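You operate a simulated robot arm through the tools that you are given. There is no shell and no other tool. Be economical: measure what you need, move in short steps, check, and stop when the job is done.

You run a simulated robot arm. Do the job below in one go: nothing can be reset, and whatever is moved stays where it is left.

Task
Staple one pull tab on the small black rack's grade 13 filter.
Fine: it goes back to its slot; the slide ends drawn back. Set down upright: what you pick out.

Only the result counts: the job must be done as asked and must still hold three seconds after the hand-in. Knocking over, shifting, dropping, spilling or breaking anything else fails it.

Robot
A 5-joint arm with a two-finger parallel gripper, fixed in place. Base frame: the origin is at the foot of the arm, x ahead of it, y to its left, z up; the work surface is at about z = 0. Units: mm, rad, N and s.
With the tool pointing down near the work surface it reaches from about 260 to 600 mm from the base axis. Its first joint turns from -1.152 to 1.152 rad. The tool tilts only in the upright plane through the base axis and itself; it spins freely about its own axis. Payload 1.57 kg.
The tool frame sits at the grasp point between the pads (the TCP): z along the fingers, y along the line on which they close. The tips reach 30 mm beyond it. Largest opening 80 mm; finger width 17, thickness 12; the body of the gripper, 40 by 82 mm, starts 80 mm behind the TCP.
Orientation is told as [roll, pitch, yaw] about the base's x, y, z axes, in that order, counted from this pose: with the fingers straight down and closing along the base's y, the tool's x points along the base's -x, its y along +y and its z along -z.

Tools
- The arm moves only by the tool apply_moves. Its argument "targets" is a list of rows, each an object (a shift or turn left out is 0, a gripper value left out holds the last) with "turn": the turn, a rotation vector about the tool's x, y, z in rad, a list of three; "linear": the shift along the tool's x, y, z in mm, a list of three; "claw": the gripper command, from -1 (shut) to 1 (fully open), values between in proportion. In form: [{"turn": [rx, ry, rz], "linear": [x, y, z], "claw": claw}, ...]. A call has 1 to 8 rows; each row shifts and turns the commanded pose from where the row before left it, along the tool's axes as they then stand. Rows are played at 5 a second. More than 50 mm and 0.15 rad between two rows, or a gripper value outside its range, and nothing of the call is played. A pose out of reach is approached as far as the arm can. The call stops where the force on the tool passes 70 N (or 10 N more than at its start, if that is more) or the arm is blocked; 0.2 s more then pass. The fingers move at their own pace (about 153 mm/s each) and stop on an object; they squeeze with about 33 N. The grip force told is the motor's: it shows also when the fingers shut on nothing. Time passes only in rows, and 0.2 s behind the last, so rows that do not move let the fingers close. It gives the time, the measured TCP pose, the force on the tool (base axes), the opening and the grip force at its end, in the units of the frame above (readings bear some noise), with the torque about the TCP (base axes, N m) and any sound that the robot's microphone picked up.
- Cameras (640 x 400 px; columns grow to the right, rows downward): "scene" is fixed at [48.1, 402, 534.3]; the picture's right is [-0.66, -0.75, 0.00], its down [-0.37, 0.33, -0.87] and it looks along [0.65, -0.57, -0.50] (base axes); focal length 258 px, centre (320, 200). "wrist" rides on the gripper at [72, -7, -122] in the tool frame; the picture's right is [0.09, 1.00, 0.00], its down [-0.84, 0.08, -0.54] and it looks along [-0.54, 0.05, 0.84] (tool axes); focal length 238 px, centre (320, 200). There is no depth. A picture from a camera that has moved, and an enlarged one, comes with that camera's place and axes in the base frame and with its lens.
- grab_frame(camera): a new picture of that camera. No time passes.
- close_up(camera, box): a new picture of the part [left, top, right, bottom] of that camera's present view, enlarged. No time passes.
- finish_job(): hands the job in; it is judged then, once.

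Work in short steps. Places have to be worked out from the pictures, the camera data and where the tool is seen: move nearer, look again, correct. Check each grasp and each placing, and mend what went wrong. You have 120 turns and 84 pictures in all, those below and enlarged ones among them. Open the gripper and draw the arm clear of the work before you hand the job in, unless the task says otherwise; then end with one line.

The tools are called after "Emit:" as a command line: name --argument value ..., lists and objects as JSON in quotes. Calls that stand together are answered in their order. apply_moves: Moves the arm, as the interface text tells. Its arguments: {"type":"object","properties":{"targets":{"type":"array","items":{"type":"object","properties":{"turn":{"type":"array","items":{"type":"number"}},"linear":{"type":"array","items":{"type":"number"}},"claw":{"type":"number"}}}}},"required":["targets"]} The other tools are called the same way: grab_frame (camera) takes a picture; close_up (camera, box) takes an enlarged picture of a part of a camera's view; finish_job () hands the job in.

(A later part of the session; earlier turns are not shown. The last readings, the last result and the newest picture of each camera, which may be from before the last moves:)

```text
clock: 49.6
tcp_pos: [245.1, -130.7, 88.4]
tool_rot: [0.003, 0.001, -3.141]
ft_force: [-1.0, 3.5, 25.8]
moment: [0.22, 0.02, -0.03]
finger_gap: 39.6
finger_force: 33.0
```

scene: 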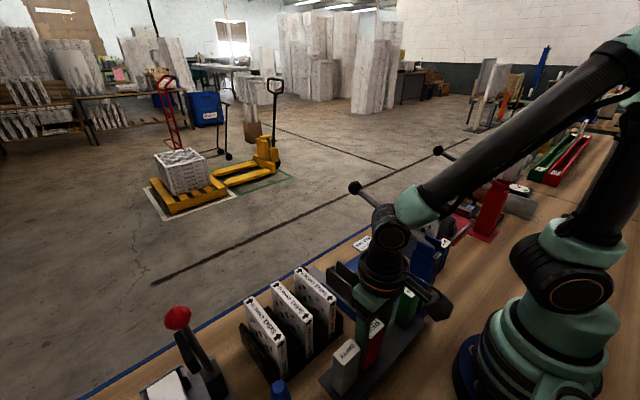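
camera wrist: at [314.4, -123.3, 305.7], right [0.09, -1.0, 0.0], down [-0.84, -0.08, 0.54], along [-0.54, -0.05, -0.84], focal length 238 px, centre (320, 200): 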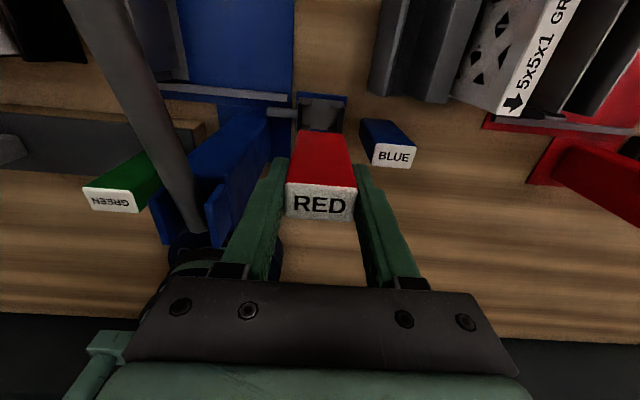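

Contact at ~89, near the expected seat. Release and rise to check.

Emit:
apply_moves --targets '[{"linear": [0, 0, -1], "claw": 0.3}, {}, {"linear": [0, 0, -30]}, {"linear": [0, 0, -40]}, {"linear": [0, 0, -43]}, {}]'

Emit:
grab_frame --camera "wrist"

Emit:
close_up --camera "wrist" --box '[260, 80, 380, 155]'

```text
clock: 51.0
tcp_pos: [244.1, -130.5, 199.9]
tool_rot: [0.0, 0.0, -3.141]
ft_force: [0.3, -0.1, 0.2]
moment: [-0.04, -0.01, 0.01]
finger_gap: 52.0
finger_force: 0.0
```

```text
45 pictures are left
camera wrist: at [315.9, -123.3, 323.3], right [0.09, -1.0, 0.0], down [-0.84, -0.08, 0.54], along [-0.54, -0.05, -0.84], focal length 238 px, centre (320, 200)
```

wrist: 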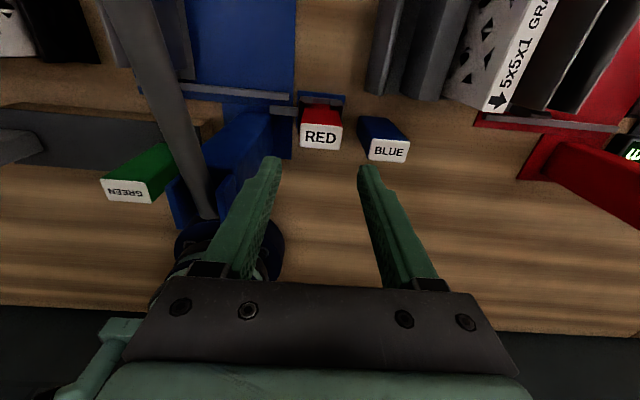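

```text
5.33 times, centred on (320, 118) of wrist
camera zoom: at [315.9, -123.3, 323.3], right [0.09, -1.0, 0.0], down [-0.84, -0.08, 0.54], along [-0.54, -0.05, -0.84], focal length 1271 px, centre (320, 640)
```

zoom: 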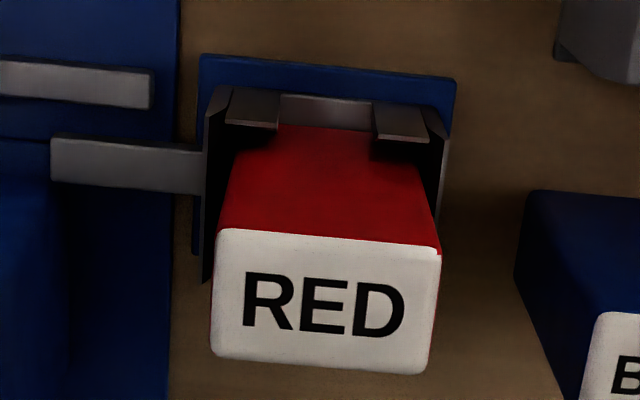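

RED is seated just as BLUE was. Now unwind the spin and go to the rack for filter 13.

Emit:
apply_moves --targets '[{"linear": [10, 0, -45], "claw": 1}, {"linear": [10, 0, -45]}, {"linear": [10, 0, -45]}, {"turn": [0, 0, -0.1496]}, {"turn": [0, 0, -0.1496]}, {"turn": [0, 0, -0.1496]}, {"turn": [0, 0, -0.1496]}, {"turn": [0, 0, -0.1496]}]'

Emit:
apply_moves --targets '[{"turn": [0, 0, -0.1496]}, {"turn": [0, 0, -0.1496]}, {"turn": [0, 0, -0.1496]}, {"turn": [0, 0, -0.1496]}, {"turn": [0, 0, -0.1496]}, {"turn": [0, 0, -0.1496]}, {"turn": [0, 0, -0.1496]}, {"turn": [0, 0, -0.1496]}]'

Emit:
apply_moves --targets '[{"turn": [0, 0, -0.1496]}, {"turn": [0, 0, -0.1496]}, {"turn": [0, 0, -0.1496]}, {"turn": [0, 0, -0.1496]}, {"turn": [0, 0, -0.1496]}, {"turn": [0, 0, -0.1496]}, {"turn": [0, 0, -0.1496]}, {"turn": [0, 0, -0.1496]}]'

Emit:
apply_moves --targets '[{"linear": [0, 49, 0]}, {"linear": [0, 49, 0]}, {"linear": [0, 49, 0]}, {"linear": [-15, 47, 0]}, {"linear": [-15, 47, 0]}, {"linear": [-15, 47, 0]}, {"linear": [-15, 47, 0]}, {"linear": [-10, 45, 0]}]'

Emit:
grab_frame --camera "wrist"

```text
clock: 52.8
tcp_pos: [276.0, -130.2, 336.0]
tool_rot: [0.001, 0.0, -2.392]
ft_force: [0.8, 0.3, 0.0]
moment: [-0.01, 0.0, -0.02]
finger_gap: 79.9
finger_force: 0.1
```

```text
clock: 54.6
tcp_pos: [274.8, -129.0, 336.1]
tool_rot: [-0.001, -0.001, -1.194]
ft_force: [-0.3, -0.4, -0.1]
moment: [0.0, 0.01, 0.01]
finger_gap: 80.1
finger_force: 0.0
```

```text
clock: 56.4
tcp_pos: [274.7, -129.5, 337.2]
tool_rot: [0.0, 0.001, 0.004]
ft_force: [-0.3, 0.5, -0.2]
moment: [-0.01, 0.01, -0.02]
finger_gap: 80.2
finger_force: 0.0
```

```text
clock: 58.2
tcp_pos: [343.3, 249.3, 337.9]
tool_rot: [-0.001, -0.001, -0.003]
ft_force: [0.3, 0.1, -0.5]
moment: [0.03, -0.01, 0.02]
finger_gap: 79.8
finger_force: 0.0
```

```text
43 pictures are left
camera wrist: at [271.6, 243.2, 459.3], right [-0.09, 1.0, 0.0], down [0.84, 0.08, 0.54], along [0.54, 0.05, -0.84], focal length 238 px, centre (320, 200)
```

wrist: 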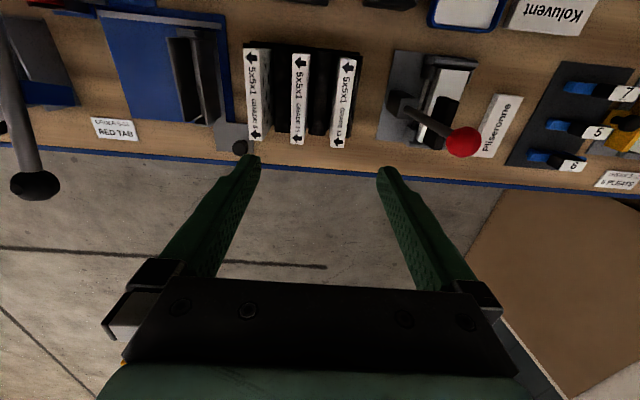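

Filter 13 is at about y≈284. Descend closer above it for accurate measurement.

Emit:
apply_moves --targets '[{"linear": [0, 34, 30]}, {"linear": [3, 0, 45]}, {"linear": [0, 0, 45]}, {}]'

Emit:
grab_frame --camera "wrist"

Emit:
close_up --camera "scene" --box '[220, 240, 360, 380]'

```text
clock: 59.2
tcp_pos: [342.5, 281.7, 217.6]
tool_rot: [0.001, 0.0, 0.0]
ft_force: [0.0, 0.8, 0.2]
moment: [-0.02, 0.03, -0.01]
finger_gap: 80.1
finger_force: 0.1
```

```text
42 pictures are left
camera wrist: at [271.6, 274.3, 340.4], right [-0.09, 1.0, 0.0], down [0.84, 0.08, 0.54], along [0.54, 0.05, -0.84], focal length 238 px, centre (320, 200)
```

wrist: 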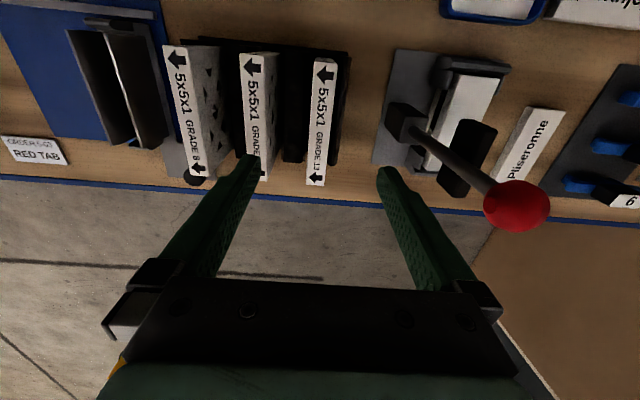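

```text
2.86 times, centred on (290, 310) of scene
camera zoom: at [48.1, 402.0, 534.3], right [-0.66, -0.75, 0.0], down [-0.37, 0.33, -0.87], along [0.65, -0.57, -0.5], focal length 738 px, centre (406, -114)
```

zoom: 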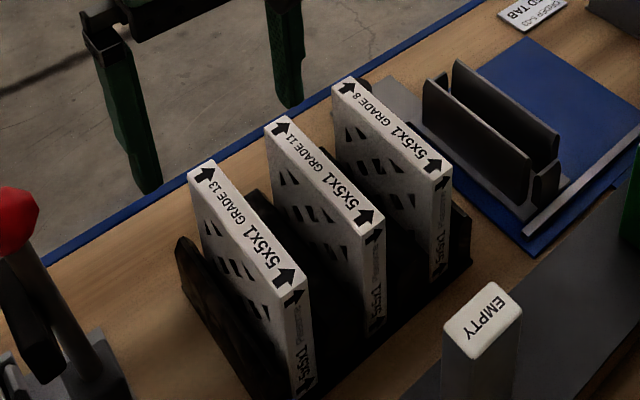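

Emit:
close_up --camera "wrist" --box '[220, 30, 380, 200]'

```text
2.35 times, centred on (300, 115) of wrist
camera zoom: at [271.6, 274.3, 340.4], right [-0.09, 1.0, 0.0], down [0.84, 0.08, 0.54], along [0.54, 0.05, -0.84], focal length 561 px, centre (367, 400)
```

zoom: 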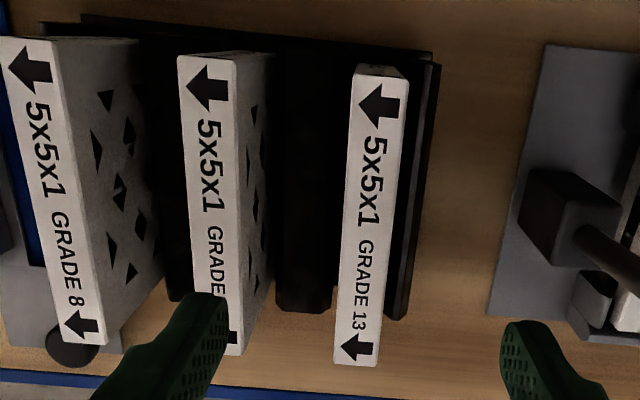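

Rack plates are low (~40 mm); filter top ≈ z 124, centre ≈ (337,281), ~20 thick, ~111 long. Descend with a 50 mm opening, to tips at z≈83.

Emit:
apply_moves --targets '[{"linear": [5, -0.5, 30], "claw": 0.25}, {"linear": [0, 0, 30]}, {"linear": [0, 0, 20]}, {}]'

Emit:
grab_frame --camera "wrist"

```text
clock: 60.2
tcp_pos: [338.4, 282.8, 138.2]
tool_rot: [-0.002, -0.001, 0.0]
ft_force: [-0.9, 0.1, -0.2]
moment: [-0.01, -0.04, -0.03]
finger_gap: 50.0
finger_force: 0.1
```

```text
39 pictures are left
camera wrist: at [266.1, 275.2, 260.5], right [-0.09, 1.0, 0.0], down [0.84, 0.08, 0.54], along [0.54, 0.05, -0.84], focal length 238 px, centre (320, 200)
```

wrist: 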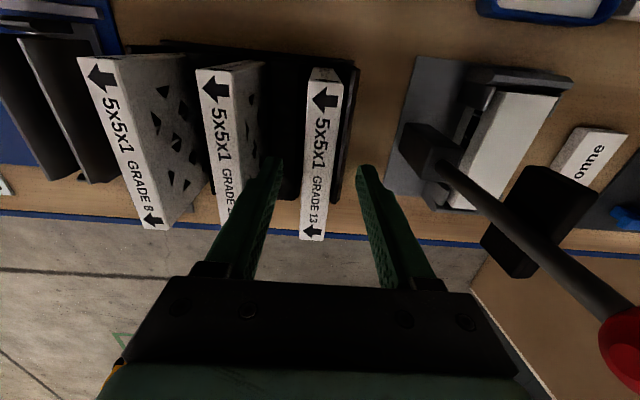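

Filter y≈280 and top z≈124 confirmed. Shift −1.5 in y, descend to TCP z≈112, grip.

Emit:
apply_moves --targets '[{"linear": [1, -1.5, 13]}, {"linear": [0, 0, 13]}, {}, {"claw": -1}, {"claw": -1}, {"claw": -1}]'

Emit:
grab_frame --camera "wrist"

```text
clock: 61.6
tcp_pos: [335.3, 281.8, 110.7]
tool_rot: [0.001, 0.0, 0.0]
ft_force: [-0.4, 0.2, 0.7]
moment: [0.01, -0.02, 0.03]
finger_gap: 19.2
finger_force: 32.7
```

```text
38 pictures are left
camera wrist: at [263.5, 275.4, 233.4], right [-0.09, 1.0, 0.0], down [0.84, 0.08, 0.54], along [0.54, 0.05, -0.84], focal length 238 px, centre (320, 200)
```

wrist: 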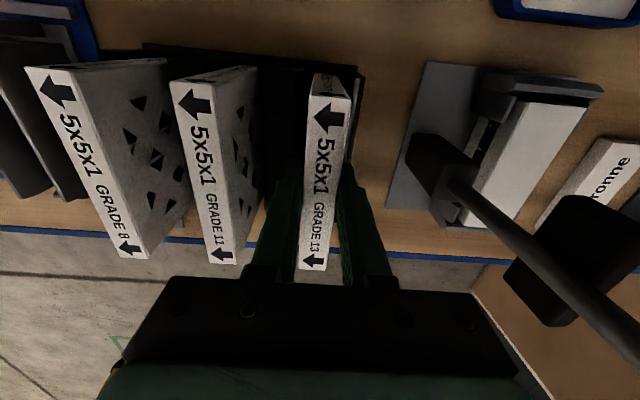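

Gripped (19.2 mm). Lift 160 mm straight up and check, also taking a repeat reading for the return pose.

Emit:
apply_moves --targets '[{}]'

Emit:
apply_moves --targets '[{"linear": [0, 0, -10]}, {"linear": [0, 0, -30]}, {"linear": [0, 0, -40]}, {"linear": [0, 0, -40]}, {"linear": [0, 0, -40]}, {}]'

Emit:
grab_frame --camera "wrist"

Emit:
close_up --camera "scene" --box '[220, 200, 400, 380]'

```text
clock: 62.0
tcp_pos: [334.3, 282.5, 111.1]
tool_rot: [-0.001, 0.001, 0.001]
ft_force: [-0.3, 0.7, 0.1]
moment: [0.02, 0.0, 0.02]
finger_gap: 19.3
finger_force: 33.1
```

```text
clock: 63.4
tcp_pos: [337.1, 283.8, 268.1]
tool_rot: [0.0, 0.0, -0.002]
ft_force: [0.9, 0.1, -0.5]
moment: [0.0, 0.01, 0.0]
finger_gap: 19.3
finger_force: 33.1
```

```text
37 pictures are left
camera wrist: at [265.2, 277.7, 390.6], right [-0.09, 1.0, 0.0], down [0.84, 0.08, 0.54], along [0.54, 0.05, -0.84], focal length 238 px, centre (320, 200)
```

wrist: 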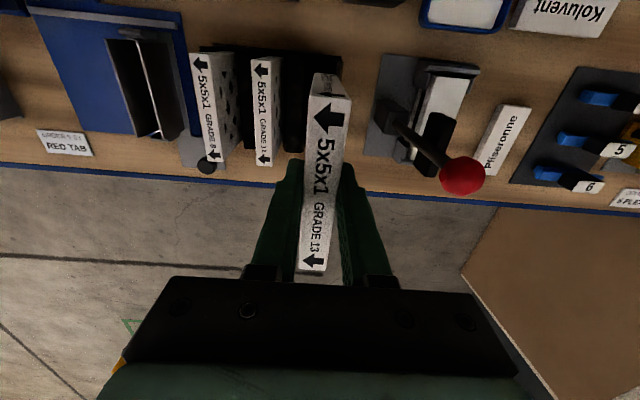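

```text
2.22 times, centred on (310, 290) of scene
camera zoom: at [48.1, 402.0, 534.3], right [-0.66, -0.75, 0.0], down [-0.37, 0.33, -0.87], along [0.65, -0.57, -0.5], focal length 574 px, centre (342, 0)
```

zoom: 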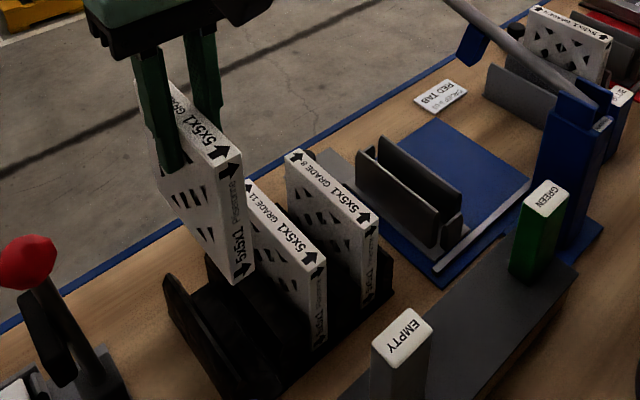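

Filter held cleanly. Carry it at this height toward the slide, stopping at y≈120 for an unobstructed look at the cradle.

Emit:
apply_moves --targets '[{"linear": [0, -45, -5]}, {"linear": [0, -45, 0]}, {"linear": [0, -45, 0]}, {"linear": [0, -28, 0]}, {}]'

Emit:
grab_frame --camera "wrist"

Emit:
close_up --camera "wrist" --box '[180, 30, 320, 180]'

```text
clock: 64.6
tcp_pos: [338.9, 118.7, 275.7]
tool_rot: [0.001, 0.0, 0.0]
ft_force: [0.0, 0.1, 0.1]
moment: [-0.01, -0.01, 0.02]
finger_gap: 19.1
finger_force: 32.5
```

```text
35 pictures are left
camera wrist: at [266.6, 111.4, 397.9], right [-0.09, 1.0, 0.0], down [0.84, 0.08, 0.54], along [0.54, 0.05, -0.84], focal length 238 px, centre (320, 200)
```

wrist: 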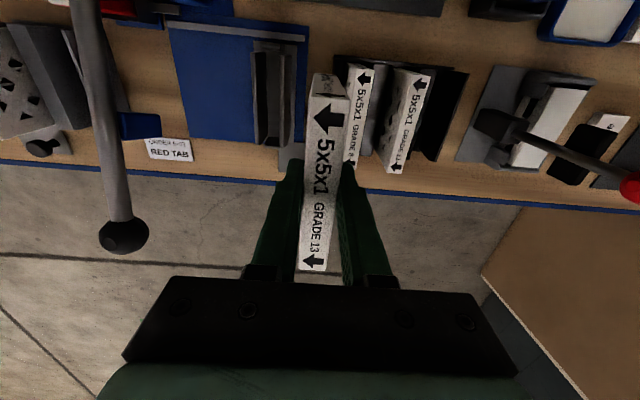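

```text
2.67 times, centred on (250, 105) of wrist
camera zoom: at [266.6, 111.4, 397.9], right [-0.09, 1.0, 0.0], down [0.84, 0.08, 0.54], along [0.54, 0.05, -0.84], focal length 636 px, centre (507, 453)
```

zoom: 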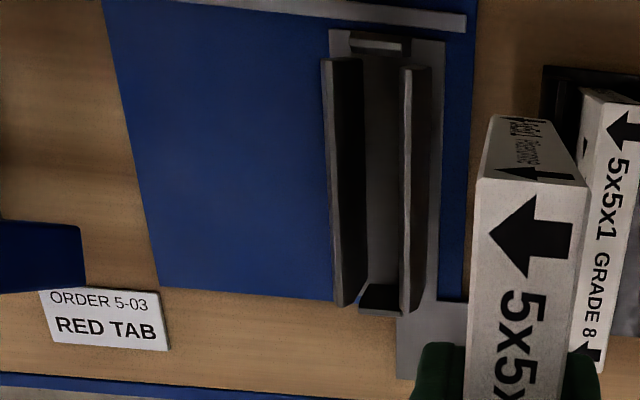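

Cradle inner walls ≈ y 37.5–64.5 (mid ≈51), plates x≈280–393 (mid ≈336), top z≈68. Move over it and lower until the filter bottom is just above the plates.

Emit:
apply_moves --targets '[{"linear": [1, -40, 0]}, {"linear": [1, -28, 0]}, {"linear": [0, 0, 40]}, {"linear": [0, 0, 40]}, {}, {}]'

Emit:
grab_frame --camera "wrist"

Emit:
close_up --camera "scene" --box '[280, 180, 440, 340]'

```text
clock: 66.0
tcp_pos: [332.7, 48.2, 196.4]
tool_rot: [0.0, -0.001, -0.002]
ft_force: [0.6, 0.3, -1.0]
moment: [0.02, 0.02, -0.02]
finger_gap: 19.3
finger_force: 32.6
```

```text
33 pictures are left
camera wrist: at [261.8, 41.1, 317.7], right [-0.09, 1.0, 0.0], down [0.84, 0.08, 0.54], along [0.54, 0.05, -0.84], focal length 238 px, centre (320, 200)
```

wrist: 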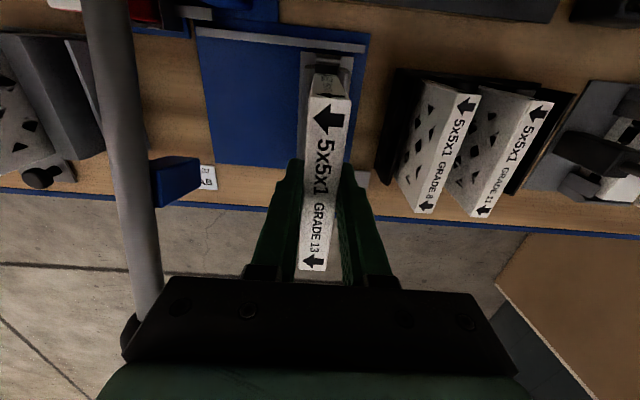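

```text
2.50 times, centred on (360, 260) of scene
camera zoom: at [48.1, 402.0, 534.3], right [-0.66, -0.75, 0.0], down [-0.37, 0.33, -0.87], along [0.65, -0.57, -0.5], focal length 646 px, centre (220, 50)
```

zoom: 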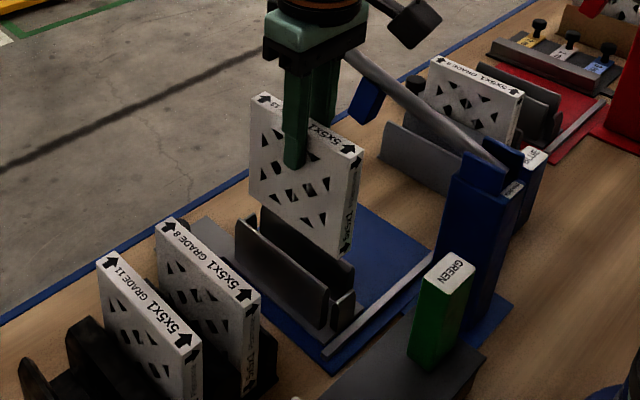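

Emit:
close_up --camera "wrist" --box '[290, 40, 370, 100]'

```text
6.67 times, centred on (330, 70) of wrist
camera zoom: at [261.8, 41.1, 317.7], right [-0.09, 1.0, 0.0], down [0.84, 0.08, 0.54], along [0.54, 0.05, -0.84], focal length 1589 px, centre (253, 1067)
```

zoom: 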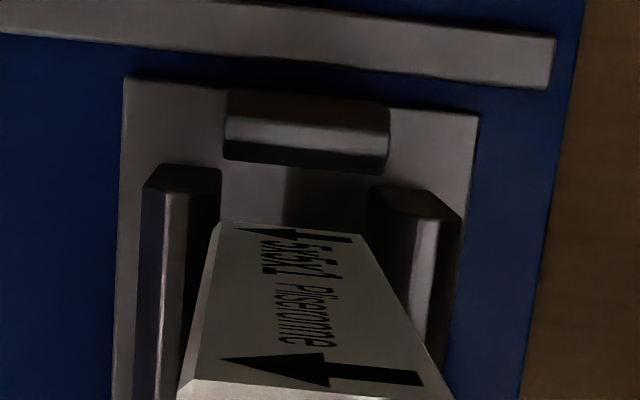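

Emit:
close_up --camera "scene" --box '[330, 230, 440, 310]'

```text
5.00 times, centred on (385, 270) of scene
camera zoom: at [48.1, 402.0, 534.3], right [-0.66, -0.75, 0.0], down [-0.37, 0.33, -0.87], along [0.65, -0.57, -0.5], focal length 1292 px, centre (-5, -150)
```

zoom: 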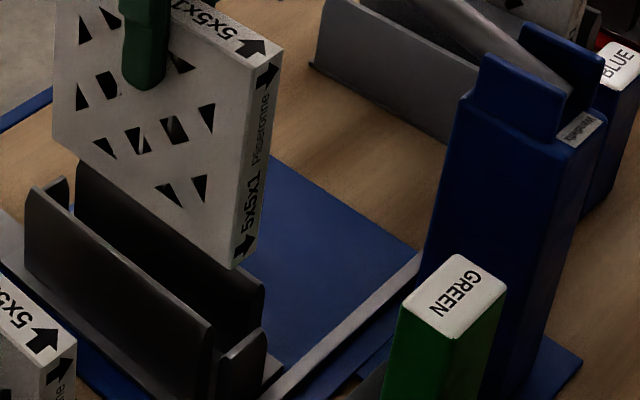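

Slot ≈22 wide and ~117 long; filter is about 1–1.5 mm too far in −y. Correct and lower gradually with force checks.

Emit:
apply_moves --targets '[{"linear": [-0.5, 1.2, 0]}, {"linear": [0, 0, 12]}, {"linear": [0, 0, 12]}, {}]'

Emit:
close_up --camera "wrist" --box '[290, 40, 370, 100]'

```text
clock: 67.0
tcp_pos: [334.0, 50.9, 172.8]
tool_rot: [-0.001, 0.0, 0.001]
ft_force: [-0.3, 0.3, -0.6]
moment: [0.01, 0.0, 0.02]
finger_gap: 19.3
finger_force: 33.1
```

```text
6.67 times, centred on (330, 70) of wrist
camera zoom: at [261.9, 44.4, 294.4], right [-0.09, 1.0, 0.0], down [0.84, 0.08, 0.54], along [0.54, 0.05, -0.84], focal length 1589 px, centre (253, 1067)
```

zoom: 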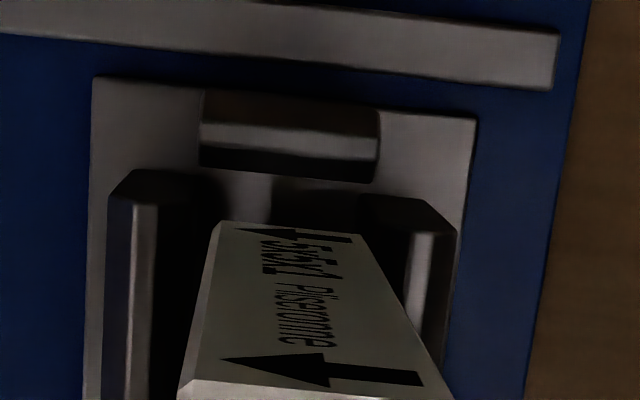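

Base plate and stop centres now line up with the filter's projected path. Lower on.

Emit:
apply_moves --targets '[{"linear": [0, 0, 8]}, {"linear": [0, 0, 8]}, {}]'

Emit:
apply_moves --targets '[{"linear": [0, 0, 6]}, {"linear": [0, 0, 6]}, {}]'

Emit:
apply_moves --targets '[{"linear": [0, 0, 5]}, {"linear": [0, 0, 5]}, {}]'

Emit:
close_up --camera "wrist" --box '[280, 40, 376, 100]'

```text
clock: 67.8
tcp_pos: [333.5, 51.2, 156.1]
tool_rot: [0.0, 0.001, -0.002]
ft_force: [-0.1, -0.7, -0.3]
moment: [0.02, -0.03, 0.01]
finger_gap: 19.5
finger_force: 32.7
```

```text
clock: 68.6
tcp_pos: [334.6, 50.4, 142.8]
tool_rot: [0.001, -0.001, 0.0]
ft_force: [0.0, 0.1, -0.5]
moment: [-0.01, 0.02, -0.04]
finger_gap: 19.3
finger_force: 32.9
```

```text
clock: 69.4
tcp_pos: [334.7, 52.8, 134.3]
tool_rot: [0.0, -0.001, 0.0]
ft_force: [-0.4, 0.2, -0.3]
moment: [0.0, -0.02, -0.03]
finger_gap: 19.5
finger_force: 33.0
```

```text
6.67 times, centred on (328, 70) of wrist
camera zoom: at [262.8, 45.7, 256.2], right [-0.09, 1.0, 0.0], down [0.84, 0.08, 0.54], along [0.54, 0.05, -0.84], focal length 1589 px, centre (267, 1067)
```

zoom: 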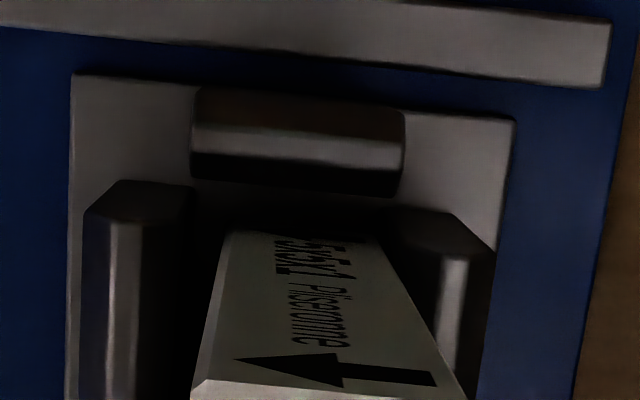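

Now inside the plates; slightly toward +y. Shift −1 and continue to seat.

Emit:
apply_moves --targets '[{"linear": [0, -1, 0]}, {"linear": [0, 0, 4]}, {"linear": [0, 0, 4]}, {}]'

Emit:
apply_moves --targets '[{"linear": [0, 0, 3]}, {"linear": [0, 0, 2]}, {}]'

Emit:
apply_moves --targets '[{"linear": [0, 0, 2]}, {"linear": [0, 0, 1]}, {}]'

```text
clock: 70.4
tcp_pos: [336.4, 51.0, 126.1]
tool_rot: [0.001, 0.0, -0.001]
ft_force: [0.4, -0.9, -0.2]
moment: [0.01, -0.01, 0.0]
finger_gap: 19.4
finger_force: 33.1
```

```text
clock: 71.2
tcp_pos: [333.3, 50.6, 120.8]
tool_rot: [0.001, -0.001, -0.001]
ft_force: [-0.4, -0.1, -1.2]
moment: [0.03, 0.01, 0.03]
finger_gap: 19.5
finger_force: 33.0
```

```text
clock: 72.0
tcp_pos: [334.4, 51.1, 117.1]
tool_rot: [0.001, 0.001, 0.001]
ft_force: [-0.5, 0.4, -0.6]
moment: [0.01, -0.03, 0.03]
finger_gap: 19.2
finger_force: 32.8
```

Emit:
apply_moves --targets '[{"linear": [0, 0, 1.5]}, {"linear": [0, 0, 1.5]}, {}]'

Emit:
apply_moves --targets '[{"linear": [0, 0, 1.5]}, {"linear": [0, 0, 1.5]}, {}]'

Emit:
apply_moves --targets '[{"linear": [0, 0, 1.5]}, {}]'

```text
clock: 72.8
tcp_pos: [334.0, 50.2, 115.2]
tool_rot: [0.002, 0.0, 0.001]
ft_force: [-7.4, -0.8, 22.2]
moment: [-0.07, 0.47, 0.01]
finger_gap: 19.1
finger_force: 33.3
```

```text
clock: 73.6
tcp_pos: [335.9, 50.6, 112.1]
tool_rot: [0.001, -0.004, -0.002]
ft_force: [-4.7, 1.0, 29.1]
moment: [-0.05, -0.01, 0.0]
finger_gap: 19.4
finger_force: 32.9
```

```text
clock: 74.2
tcp_pos: [336.0, 51.9, 109.5]
tool_rot: [0.0, -0.005, -0.001]
ft_force: [3.4, -1.5, 29.8]
moment: [-0.14, -0.16, -0.01]
finger_gap: 19.3
finger_force: 33.2
```

Seated at TCP≈115 (fingers then slipped ~4 mm). Open and rise, then check.

Emit:
apply_moves --targets '[{"claw": 0}, {}, {"linear": [0, 0, -30]}, {"linear": [0, 0, -40]}, {"linear": [0, 0, -45]}, {"linear": [0, 30, -30]}, {}]'

Emit:
grab_frame --camera "wrist"

Emit:
close_up --camera "scene" --box '[290, 170, 450, 310]'

```text
clock: 75.8
tcp_pos: [333.8, 83.5, 256.5]
tool_rot: [0.002, -0.002, -0.001]
ft_force: [-0.8, -0.2, -0.7]
moment: [0.04, 0.01, -0.02]
finger_gap: 39.8
finger_force: 0.0
```

```text
27 pictures are left
camera wrist: at [260.9, 77.9, 378.2], right [-0.09, 1.0, 0.0], down [0.84, 0.08, 0.54], along [0.54, 0.05, -0.84], focal length 238 px, centre (320, 200)
```

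wrist: 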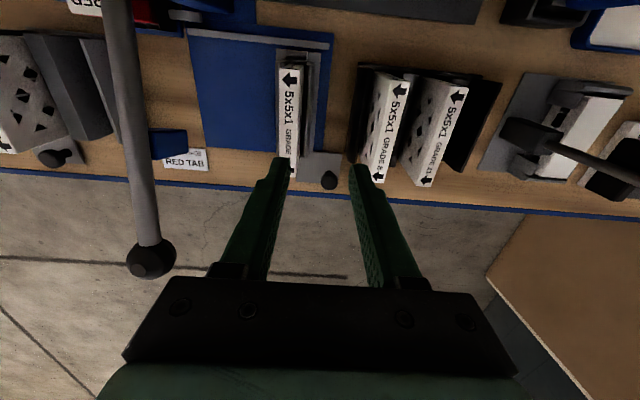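

```text
2.86 times, centred on (370, 240) of scene
camera zoom: at [48.1, 402.0, 534.3], right [-0.66, -0.75, 0.0], down [-0.37, 0.33, -0.87], along [0.65, -0.57, -0.5], focal length 738 px, centre (177, 86)
```

zoom: 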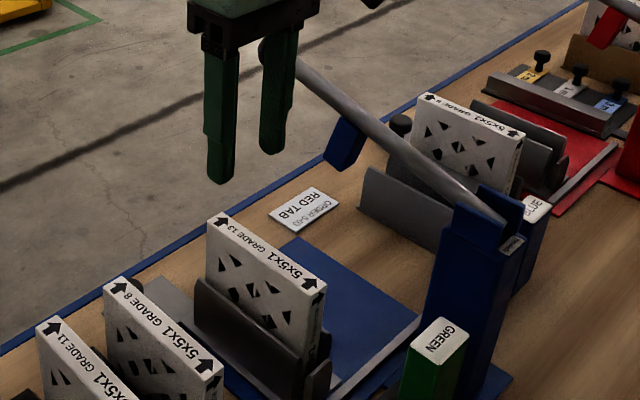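

Filter is seated. The slide's knob is near (443,111,31). I'll go above it and spin to yaw −π/2 so the gripper closes along x (keeps clear of the lever).

Emit:
apply_moves --targets '[{"linear": [-36, 9, 0]}, {"linear": [-36, 9, 0]}, {"linear": [-36, 9, 0]}, {"turn": [0, 0, 0.1428]}, {"turn": [0, 0, 0.1428]}, {"turn": [0, 0, 0.1428]}, {"turn": [0, 0, 0.1428]}, {"turn": [0, 0, 0.1428]}]'

Emit:
apply_moves --targets '[{"turn": [0, 0, 0.1428]}, {"turn": [0, 0, 0.1428]}, {"turn": [0, 0, 0.1428]}, {"turn": [0, 0, 0.1428]}, {"turn": [0, 0, 0.1428]}, {"turn": [0, 0, 0.1428]}, {"linear": [0, 0, 40]}, {}]'

Emit:
grab_frame --camera "wrist"

```text
clock: 77.6
tcp_pos: [442.6, 110.0, 254.2]
tool_rot: [0.0, 0.0, -0.718]
ft_force: [0.2, 1.2, 0.4]
moment: [0.0, 0.02, -0.02]
finger_gap: 40.1
finger_force: 0.1
```

```text
clock: 79.4
tcp_pos: [441.8, 109.0, 213.4]
tool_rot: [-0.001, 0.0, -1.571]
ft_force: [0.3, -0.7, -0.5]
moment: [-0.01, 0.01, -0.02]
finger_gap: 39.9
finger_force: 0.0
```

```text
25 pictures are left
camera wrist: at [435.3, 181.2, 335.9], right [1.0, 0.09, 0.0], down [0.08, -0.84, 0.54], along [0.05, -0.54, -0.84], focal length 238 px, centre (320, 200)
```

wrist: 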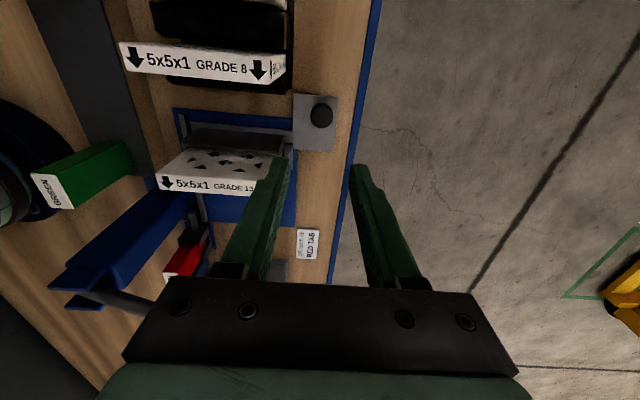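

Knob at (444,111). Open to 60 and descend toward it, checking midway.

Emit:
apply_moves --targets '[{"linear": [1.5, 1.5, 40], "claw": 0.5}, {"linear": [0, 0, 45]}, {"linear": [0, 0, 38]}, {}]'

Emit:
grab_frame --camera "wrist"

```text
clock: 80.4
tcp_pos: [443.3, 110.1, 91.3]
tool_rot: [0.001, 0.0, -1.572]
ft_force: [-0.2, 0.4, 0.4]
moment: [0.0, 0.0, -0.02]
finger_gap: 60.2
finger_force: 0.1
```

```text
24 pictures are left
camera wrist: at [436.6, 181.7, 214.1], right [1.0, 0.09, 0.0], down [0.08, -0.84, 0.54], along [0.05, -0.54, -0.84], focal length 238 px, centre (320, 200)
```

wrist: 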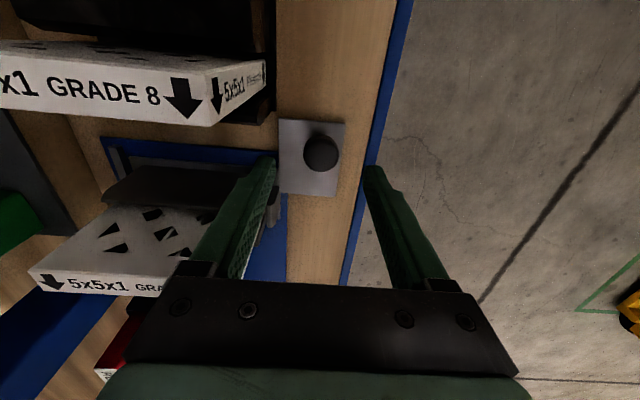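

Knob ~27 mm wide, centred. Narrow the opening to 44 to stay clear of the cradle and descend to TCP z≈46, then close.

Emit:
apply_moves --targets '[{"claw": 0.1}, {"linear": [0.5, 0.5, 25]}, {"linear": [0, 0, 19]}, {}]'

Emit:
apply_moves --targets '[{"claw": -1}, {"claw": -1}, {"claw": -1}]'

Emit:
grab_frame --camera "wrist"

```text
clock: 81.4
tcp_pos: [442.2, 109.9, 50.4]
tool_rot: [0.001, 0.0, -1.57]
ft_force: [-0.3, -0.6, -0.2]
moment: [0.02, 0.0, -0.04]
finger_gap: 43.8
finger_force: 0.1
```

```text
clock: 82.2
tcp_pos: [444.3, 110.2, 49.0]
tool_rot: [0.002, 0.0, -1.571]
ft_force: [12.7, -0.1, -14.3]
moment: [0.05, -0.25, 0.02]
finger_gap: 27.0
finger_force: 37.6
```

```text
23 pictures are left
camera wrist: at [437.1, 182.4, 171.8], right [1.0, 0.09, 0.0], down [0.08, -0.84, 0.54], along [0.05, -0.54, -0.84], focal length 238 px, centre (320, 200)
```

wrist: 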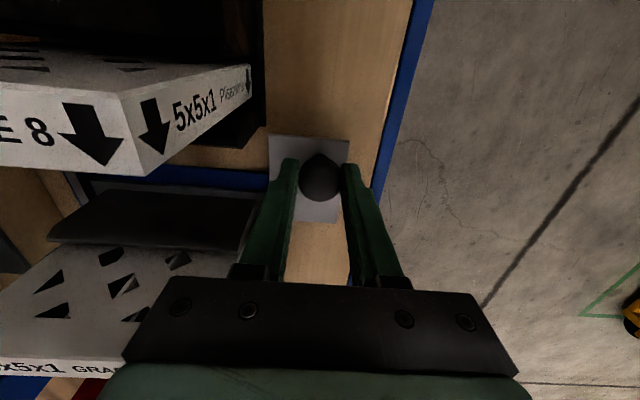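

Knob gripped (27 mm). Push the slide toward −y in steps, watching forces.

Emit:
apply_moves --targets '[{"linear": [-5, 0.7, 0]}, {"linear": [-10, 0, 0]}, {"linear": [-10, 0, 0]}, {}]'

Emit:
grab_frame --camera "scene"

```text
clock: 83.2
tcp_pos: [443.9, 86.0, 48.3]
tool_rot: [-0.003, -0.001, -1.572]
ft_force: [-16.0, 0.7, 29.3]
moment: [0.02, 0.38, -0.01]
finger_gap: 27.3
finger_force: 37.9
```

```text
22 pictures are left
```

scene: 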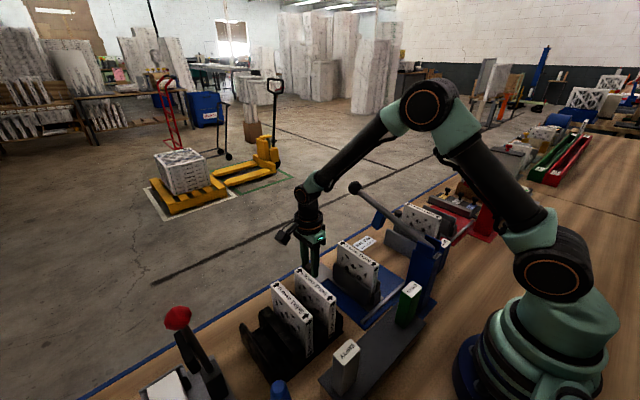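

The slide moves with the filter. Continue, easing lateral/vertical bias.

Emit:
apply_moves --targets '[{"linear": [-10, -0.5, -0.7]}, {"linear": [-10, 0, 0]}, {"linear": [-10, 0, 0]}, {"linear": [-10, 0, 0]}, {}]'

Emit:
apply_moves --targets '[{"linear": [-10, 0, 0]}, {"linear": [-8, 0, 0]}, {"linear": [-6, 0, 0]}, {}]'

Emit:
grab_frame --camera "scene"

```text
clock: 84.4
tcp_pos: [444.2, 45.0, 49.4]
tool_rot: [0.002, 0.0, -1.57]
ft_force: [16.1, 0.6, -28.4]
moment: [0.0, -0.19, 0.03]
finger_gap: 27.1
finger_force: 37.9
```

```text
clock: 85.4
tcp_pos: [444.8, 21.1, 48.8]
tool_rot: [0.001, 0.0, -1.571]
ft_force: [-3.7, 0.1, 18.8]
moment: [0.01, 0.08, 0.04]
finger_gap: 27.1
finger_force: 37.7
```

```text
21 pictures are left
```

scene: 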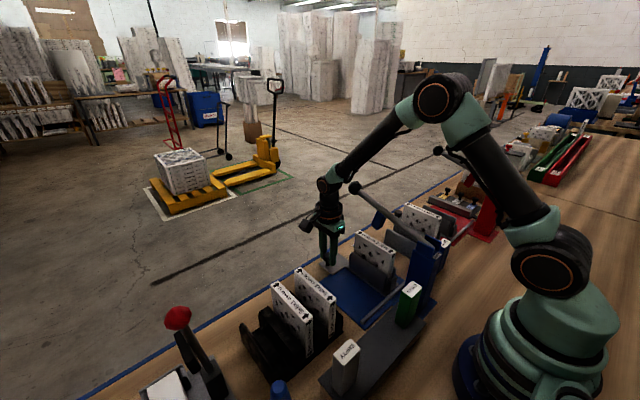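

Traveled ~89 mm. Continue in small steps until an end stop shows in the y force.

Emit:
apply_moves --targets '[{"linear": [-4, 0, 0]}, {"linear": [-3, 0, 0]}, {}]'

Emit:
apply_moves --targets '[{"linear": [-3, 0, 0]}, {"linear": [-2, 0, 0]}, {}]'

Emit:
apply_moves --targets '[{"linear": [-3, 0, 0]}, {"linear": [-2, 0, 0]}, {}]'

```text
clock: 86.2
tcp_pos: [443.3, 14.4, 48.2]
tool_rot: [0.0, 0.001, -1.571]
ft_force: [-10.8, -0.5, 29.0]
moment: [0.01, 0.27, 0.02]
finger_gap: 27.2
finger_force: 37.9
```

```text
clock: 87.0
tcp_pos: [443.7, 9.7, 48.3]
tool_rot: [0.003, -0.001, -1.568]
ft_force: [4.1, 14.3, -5.7]
moment: [0.26, -0.13, -0.05]
finger_gap: 27.2
finger_force: 38.3
```

```text
clock: 87.8
tcp_pos: [444.0, 6.8, 49.4]
tool_rot: [-0.001, 0.002, -1.567]
ft_force: [3.6, 28.2, 0.7]
moment: [0.54, -0.08, 0.01]
finger_gap: 27.3
finger_force: 37.5
```

End stop reached (y force 28 N, ~100 mm of travel). Release the knob, back away in +y, and rise.

Emit:
apply_moves --targets '[{"linear": [3, 0, 0]}, {"claw": 0.1}, {}, {"linear": [0, 0, -35]}, {"linear": [30, 0, -30]}, {"linear": [30, 0, -35]}, {"linear": [0, 0, -45]}, {"linear": [0, 0, -45]}]'

Emit:
grab_frame --camera "wrist"

Emit:
close_up --camera "scene" --box '[320, 160, 480, 320]'

```text
clock: 89.6
tcp_pos: [442.3, 66.6, 239.1]
tool_rot: [0.001, 0.0, -1.57]
ft_force: [0.4, -0.2, -0.1]
moment: [0.03, 0.01, 0.01]
finger_gap: 44.1
finger_force: 0.1
```

```text
20 pictures are left
camera wrist: at [436.0, 139.4, 361.3], right [1.0, 0.09, 0.0], down [0.08, -0.84, 0.54], along [0.05, -0.54, -0.84], focal length 238 px, centre (320, 200)
```

wrist: 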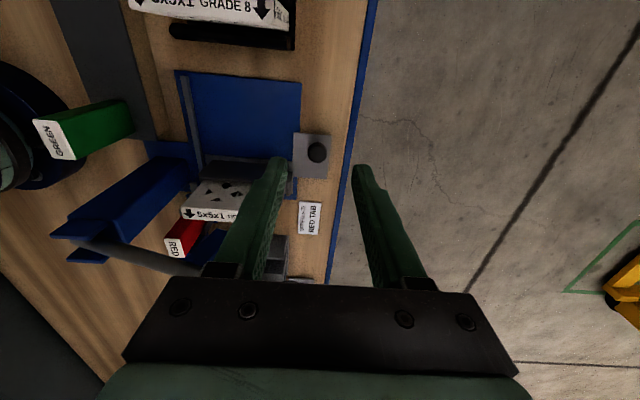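

```text
2.50 times, centred on (400, 240) of scene
camera zoom: at [48.1, 402.0, 534.3], right [-0.66, -0.75, 0.0], down [-0.37, 0.33, -0.87], along [0.65, -0.57, -0.5], focal length 646 px, centre (120, 100)
```

zoom: 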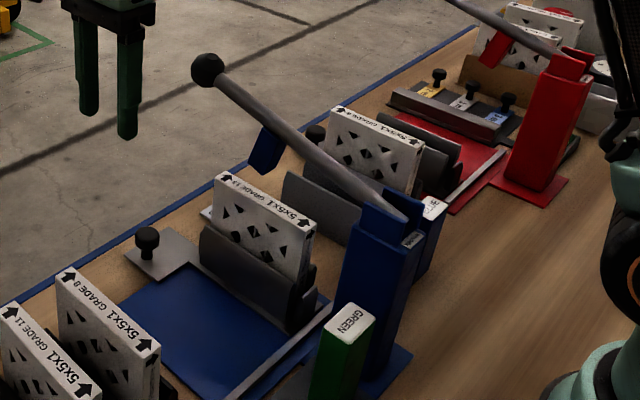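

Slide is in. The lever ball is at about (422,−48,240). Rise, unwind to yaw 0, and move above the ball.

Emit:
apply_moves --targets '[{"linear": [0, 0, -45], "claw": 1}, {"linear": [0, 0, -45]}, {"turn": [0, 0, -0.1428]}, {"turn": [0, 0, -0.1428]}, {"turn": [0, 0, -0.1428]}, {"turn": [0, 0, -0.1428]}, {"turn": [0, 0, -0.1428]}, {"turn": [0, 0, -0.1428]}]'

Emit:
apply_moves --targets '[{"turn": [0, 0, -0.1428]}, {"turn": [0, 0, -0.1428]}, {"turn": [0, 0, -0.1428]}, {"turn": [0, 0, -0.1428]}, {"turn": [0, 0, -0.1428]}, {"linear": [7, -45, 0]}, {"linear": [7, -45, 0]}, {"linear": [6, -24, 0]}]'

Emit:
grab_frame --camera "wrist"

```text
clock: 91.4
tcp_pos: [444.8, 68.4, 328.1]
tool_rot: [-0.001, 0.0, -0.71]
ft_force: [-0.3, 0.9, 0.4]
moment: [-0.04, -0.01, 0.01]
finger_gap: 80.1
finger_force: 0.1
```

```text
clock: 93.2
tcp_pos: [426.3, -44.9, 328.3]
tool_rot: [0.0, 0.001, 0.002]
ft_force: [0.6, -0.1, 0.6]
moment: [0.02, 0.03, -0.01]
finger_gap: 79.9
finger_force: 0.0
```

```text
18 pictures are left
camera wrist: at [354.0, -52.0, 450.9], right [-0.09, 1.0, 0.0], down [0.84, 0.08, 0.54], along [0.54, 0.05, -0.84], focal length 238 px, centre (320, 200)
```

wrist: 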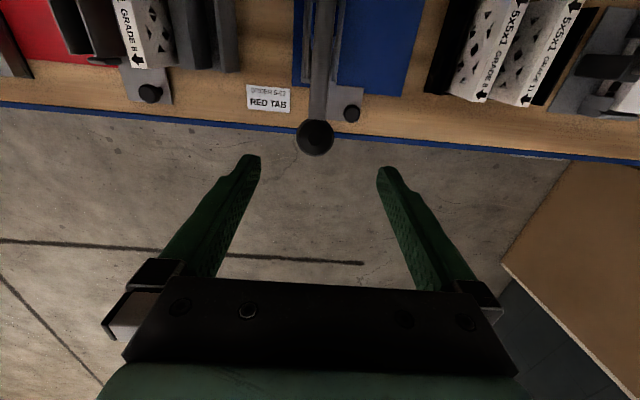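

Ball ≈ (423,−50,240), ~33 mm. Descend around it.

Emit:
apply_moves --targets '[{"linear": [2.5, -4.5, 30]}, {"linear": [0, 0, 30]}, {"linear": [0, 0, 18]}, {}]'

Emit:
grab_frame --camera "wrist"

```text
clock: 94.2
tcp_pos: [421.0, -48.9, 250.7]
tool_rot: [0.0, -0.001, 0.001]
ft_force: [-0.5, -0.5, 0.8]
moment: [-0.01, 0.02, -0.01]
finger_gap: 79.9
finger_force: 0.0
```

```text
17 pictures are left
camera wrist: at [349.3, -55.9, 372.8], right [-0.09, 1.0, 0.0], down [0.84, 0.08, 0.54], along [0.54, 0.05, -0.84], focal length 238 px, centre (320, 200)
```

wrist: 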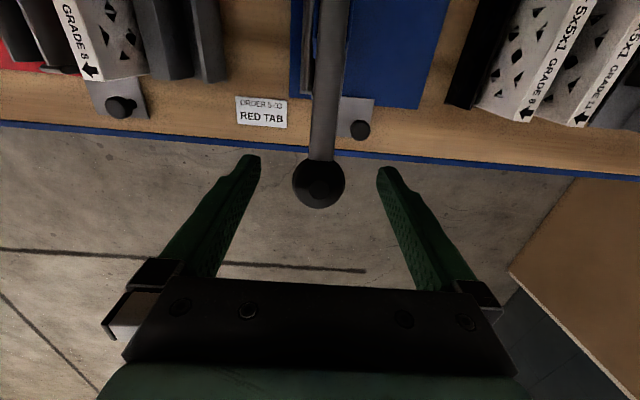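

Good alignment. Close on the ball.

Emit:
apply_moves --targets '[{"claw": -1}, {"claw": -1}, {"claw": -1}]'

Emit:
apply_moves --targets '[{"linear": [-2, 0, 10]}, {"linear": [-2, 0, 10]}, {}]'

```text
clock: 95.0
tcp_pos: [421.5, -49.9, 250.7]
tool_rot: [0.002, 0.0, -0.002]
ft_force: [0.4, -10.3, -3.6]
moment: [-0.16, -0.17, -0.05]
finger_gap: 34.5
finger_force: 41.6
```

```text
clock: 95.8
tcp_pos: [426.4, -50.8, 231.6]
tool_rot: [0.0, 0.0, -0.001]
ft_force: [1.8, -4.1, 9.1]
moment: [-0.11, 1.09, -0.01]
finger_gap: 34.9
finger_force: 42.3
```

Lever moves with ~9 N. Continue down along the arc.

Emit:
apply_moves --targets '[{"linear": [-1.5, 0, 10]}, {"linear": [-1, 0, 10]}, {}]'

Emit:
apply_moves --targets '[{"linear": [-0.3, 0, 10]}, {"linear": [0, 0, 5]}, {}]'

Emit:
close_up --camera "scene" --box '[310, 150, 470, 310]'

```text
clock: 96.6
tcp_pos: [426.9, -50.4, 210.8]
tool_rot: [0.0, 0.005, 0.001]
ft_force: [-6.1, 15.3, 9.5]
moment: [0.26, 1.11, 0.07]
finger_gap: 34.7
finger_force: 41.7
```

```text
clock: 97.4
tcp_pos: [429.8, -50.5, 194.7]
tool_rot: [-0.001, 0.001, 0.003]
ft_force: [-7.6, 21.5, 10.1]
moment: [0.31, 0.94, 0.07]
finger_gap: 34.4
finger_force: 41.5
```

```text
2.50 times, centred on (390, 230) of scene
camera zoom: at [48.1, 402.0, 534.3], right [-0.66, -0.75, 0.0], down [-0.37, 0.33, -0.87], along [0.65, -0.57, -0.5], focal length 646 px, centre (145, 125)
```

zoom: 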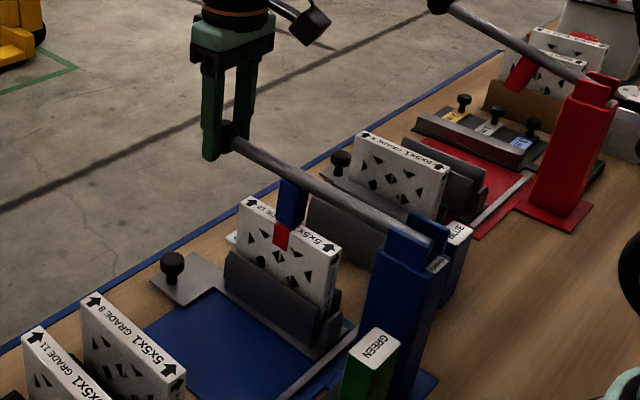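

A red tab shows at the head, which is near the filter. Ease the y bias and continue down slowly.

Emit:
apply_moves --targets '[{"linear": [0, 1, 4]}, {"linear": [0, 0, 4]}, {}]'

Emit:
apply_moves --targets '[{"linear": [0, 0, 4]}, {"linear": [0.3, 0, 3]}, {}]'

Emit:
close_up --camera "scene" --box '[340, 180, 440, 280]'

```text
clock: 98.2
tcp_pos: [429.1, -48.7, 190.0]
tool_rot: [0.001, -0.002, 0.002]
ft_force: [-10.8, 13.6, 29.9]
moment: [0.25, 0.17, 0.05]
finger_gap: 34.5
finger_force: 42.2
```

```text
clock: 99.0
tcp_pos: [430.8, -50.1, 182.2]
tool_rot: [-0.002, -0.007, 0.002]
ft_force: [3.5, 19.2, 29.0]
moment: [0.18, -0.46, 0.0]
finger_gap: 34.5
finger_force: 41.7
```

```text
4.00 times, centred on (390, 230) of scene
camera zoom: at [48.0, 402.1, 534.3], right [-0.66, -0.75, 0.0], down [-0.37, 0.33, -0.87], along [0.65, -0.57, -0.5], focal length 1034 px, centre (40, 80)
```

zoom: 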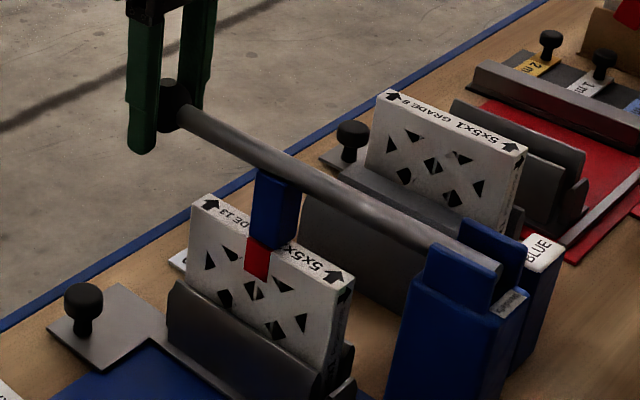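

Force saturates with the ball slipping in the fingers: the head is bottomed on the filter with the red tab folded over. Raise the lever back along the arc and inspect.

Emit:
apply_moves --targets '[{"linear": [0, 0, -10]}, {"linear": [0, 0, -10]}, {"linear": [0.5, 0, -10]}, {"linear": [1, 0, -10]}, {"linear": [1.5, 0, -10]}, {"linear": [2, 0, -10]}, {}]'

Emit:
close_up --camera "scene" --box '[320, 170, 440, 280]'

```text
clock: 100.6
tcp_pos: [422.1, -49.3, 240.2]
tool_rot: [0.0, 0.006, 0.001]
ft_force: [-8.2, 11.0, -13.9]
moment: [0.08, -0.5, 0.08]
finger_gap: 34.9
finger_force: 42.5
```

```text
3.64 times, centred on (380, 225) of scene
camera zoom: at [48.1, 402.0, 534.3], right [-0.66, -0.75, 0.0], down [-0.37, 0.33, -0.87], along [0.65, -0.57, -0.5], focal length 940 px, centre (102, 109)
```

zoom: 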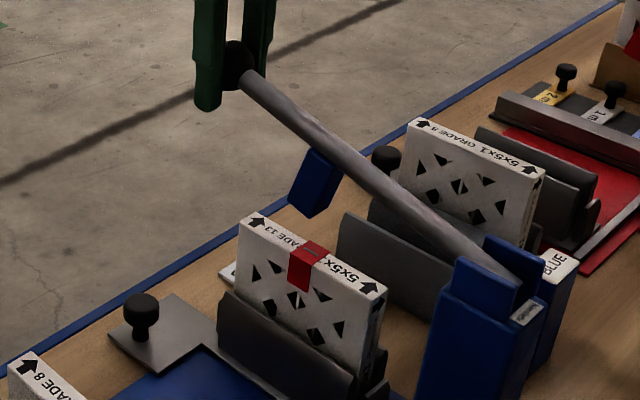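

The red tab is stapled to the filter. Lever is at its upper rest; release the ball, rise, and go back to the slide knob.

Emit:
apply_moves --targets '[{"linear": [0, 0, 2]}, {"claw": 1}, {"claw": 1}, {"linear": [0, 0, -40]}, {"linear": [0, 0, -40]}, {}]'

Emit:
apply_moves --targets '[{"linear": [-7, 38, 0]}, {"linear": [-7, 38, 0]}, {"linear": [-6, 38, 0]}, {"turn": [0, 0, 0.1428]}, {"turn": [0, 0, 0.1428]}, {"turn": [0, 0, 0.1428]}, {"turn": [0, 0, 0.1428]}, {"turn": [0, 0, 0.1428]}]'

Emit:
apply_moves --targets '[{"turn": [0, 0, 0.1428]}, {"turn": [0, 0, 0.1428]}, {"turn": [0, 0, 0.1428]}, {"turn": [0, 0, 0.1428]}, {"turn": [0, 0, 0.1428]}, {"turn": [0, 0, 0.1428]}, {"claw": 0.1}, {}]'

Emit:
grab_frame --camera "wrist"

```text
clock: 102.0
tcp_pos: [424.9, -52.8, 318.0]
tool_rot: [0.001, -0.001, 0.001]
ft_force: [0.6, 0.0, 0.4]
moment: [-0.01, -0.01, 0.0]
finger_gap: 80.1
finger_force: 0.1
```

```text
clock: 103.8
tcp_pos: [444.6, 64.5, 318.0]
tool_rot: [0.001, -0.001, -0.719]
ft_force: [0.6, -0.7, 0.9]
moment: [-0.02, 0.0, 0.02]
finger_gap: 79.8
finger_force: 0.1
```

```text
clock: 105.6
tcp_pos: [443.4, 64.2, 318.6]
tool_rot: [-0.001, -0.001, -1.571]
ft_force: [-0.2, -0.2, -0.9]
moment: [-0.04, 0.01, 0.03]
finger_gap: 43.7
finger_force: 0.0
```

```text
13 pictures are left
camera wrist: at [437.1, 135.9, 440.2], right [1.0, 0.09, 0.0], down [0.08, -0.84, 0.54], along [0.05, -0.54, -0.84], focal length 238 px, centre (320, 200)
```

wrist: 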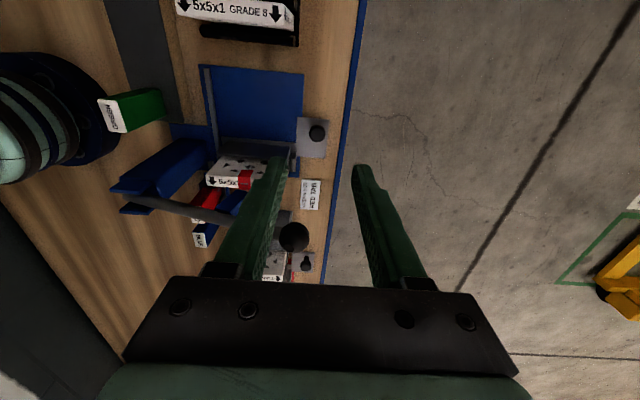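

Knob is now at about (443,11). Descend offset in +y, then move over it.

Emit:
apply_moves --targets '[{"linear": [0, 0, 45]}, {"linear": [0, 0, 45]}, {"linear": [0, 0, 45]}, {"linear": [0, 0, 45]}, {"linear": [-25, 0, 30]}, {"linear": [-28, 0, 10]}, {}]'

Emit:
grab_frame --camera "wrist"

```text
clock: 107.2
tcp_pos: [443.2, 9.7, 97.8]
tool_rot: [0.0, 0.001, -1.571]
ft_force: [-0.7, 0.0, 0.5]
moment: [0.0, 0.02, 0.01]
finger_gap: 44.0
finger_force: 0.0
```

```text
12 pictures are left
camera wrist: at [437.4, 83.1, 219.8], right [1.0, 0.09, 0.0], down [0.08, -0.84, 0.54], along [0.05, -0.54, -0.84], focal length 238 px, centre (320, 200)
```

wrist: 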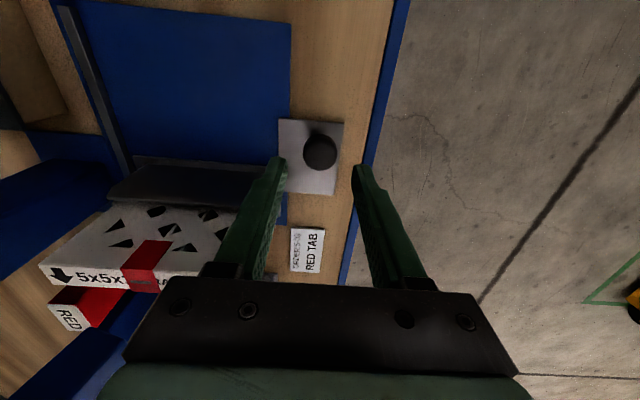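

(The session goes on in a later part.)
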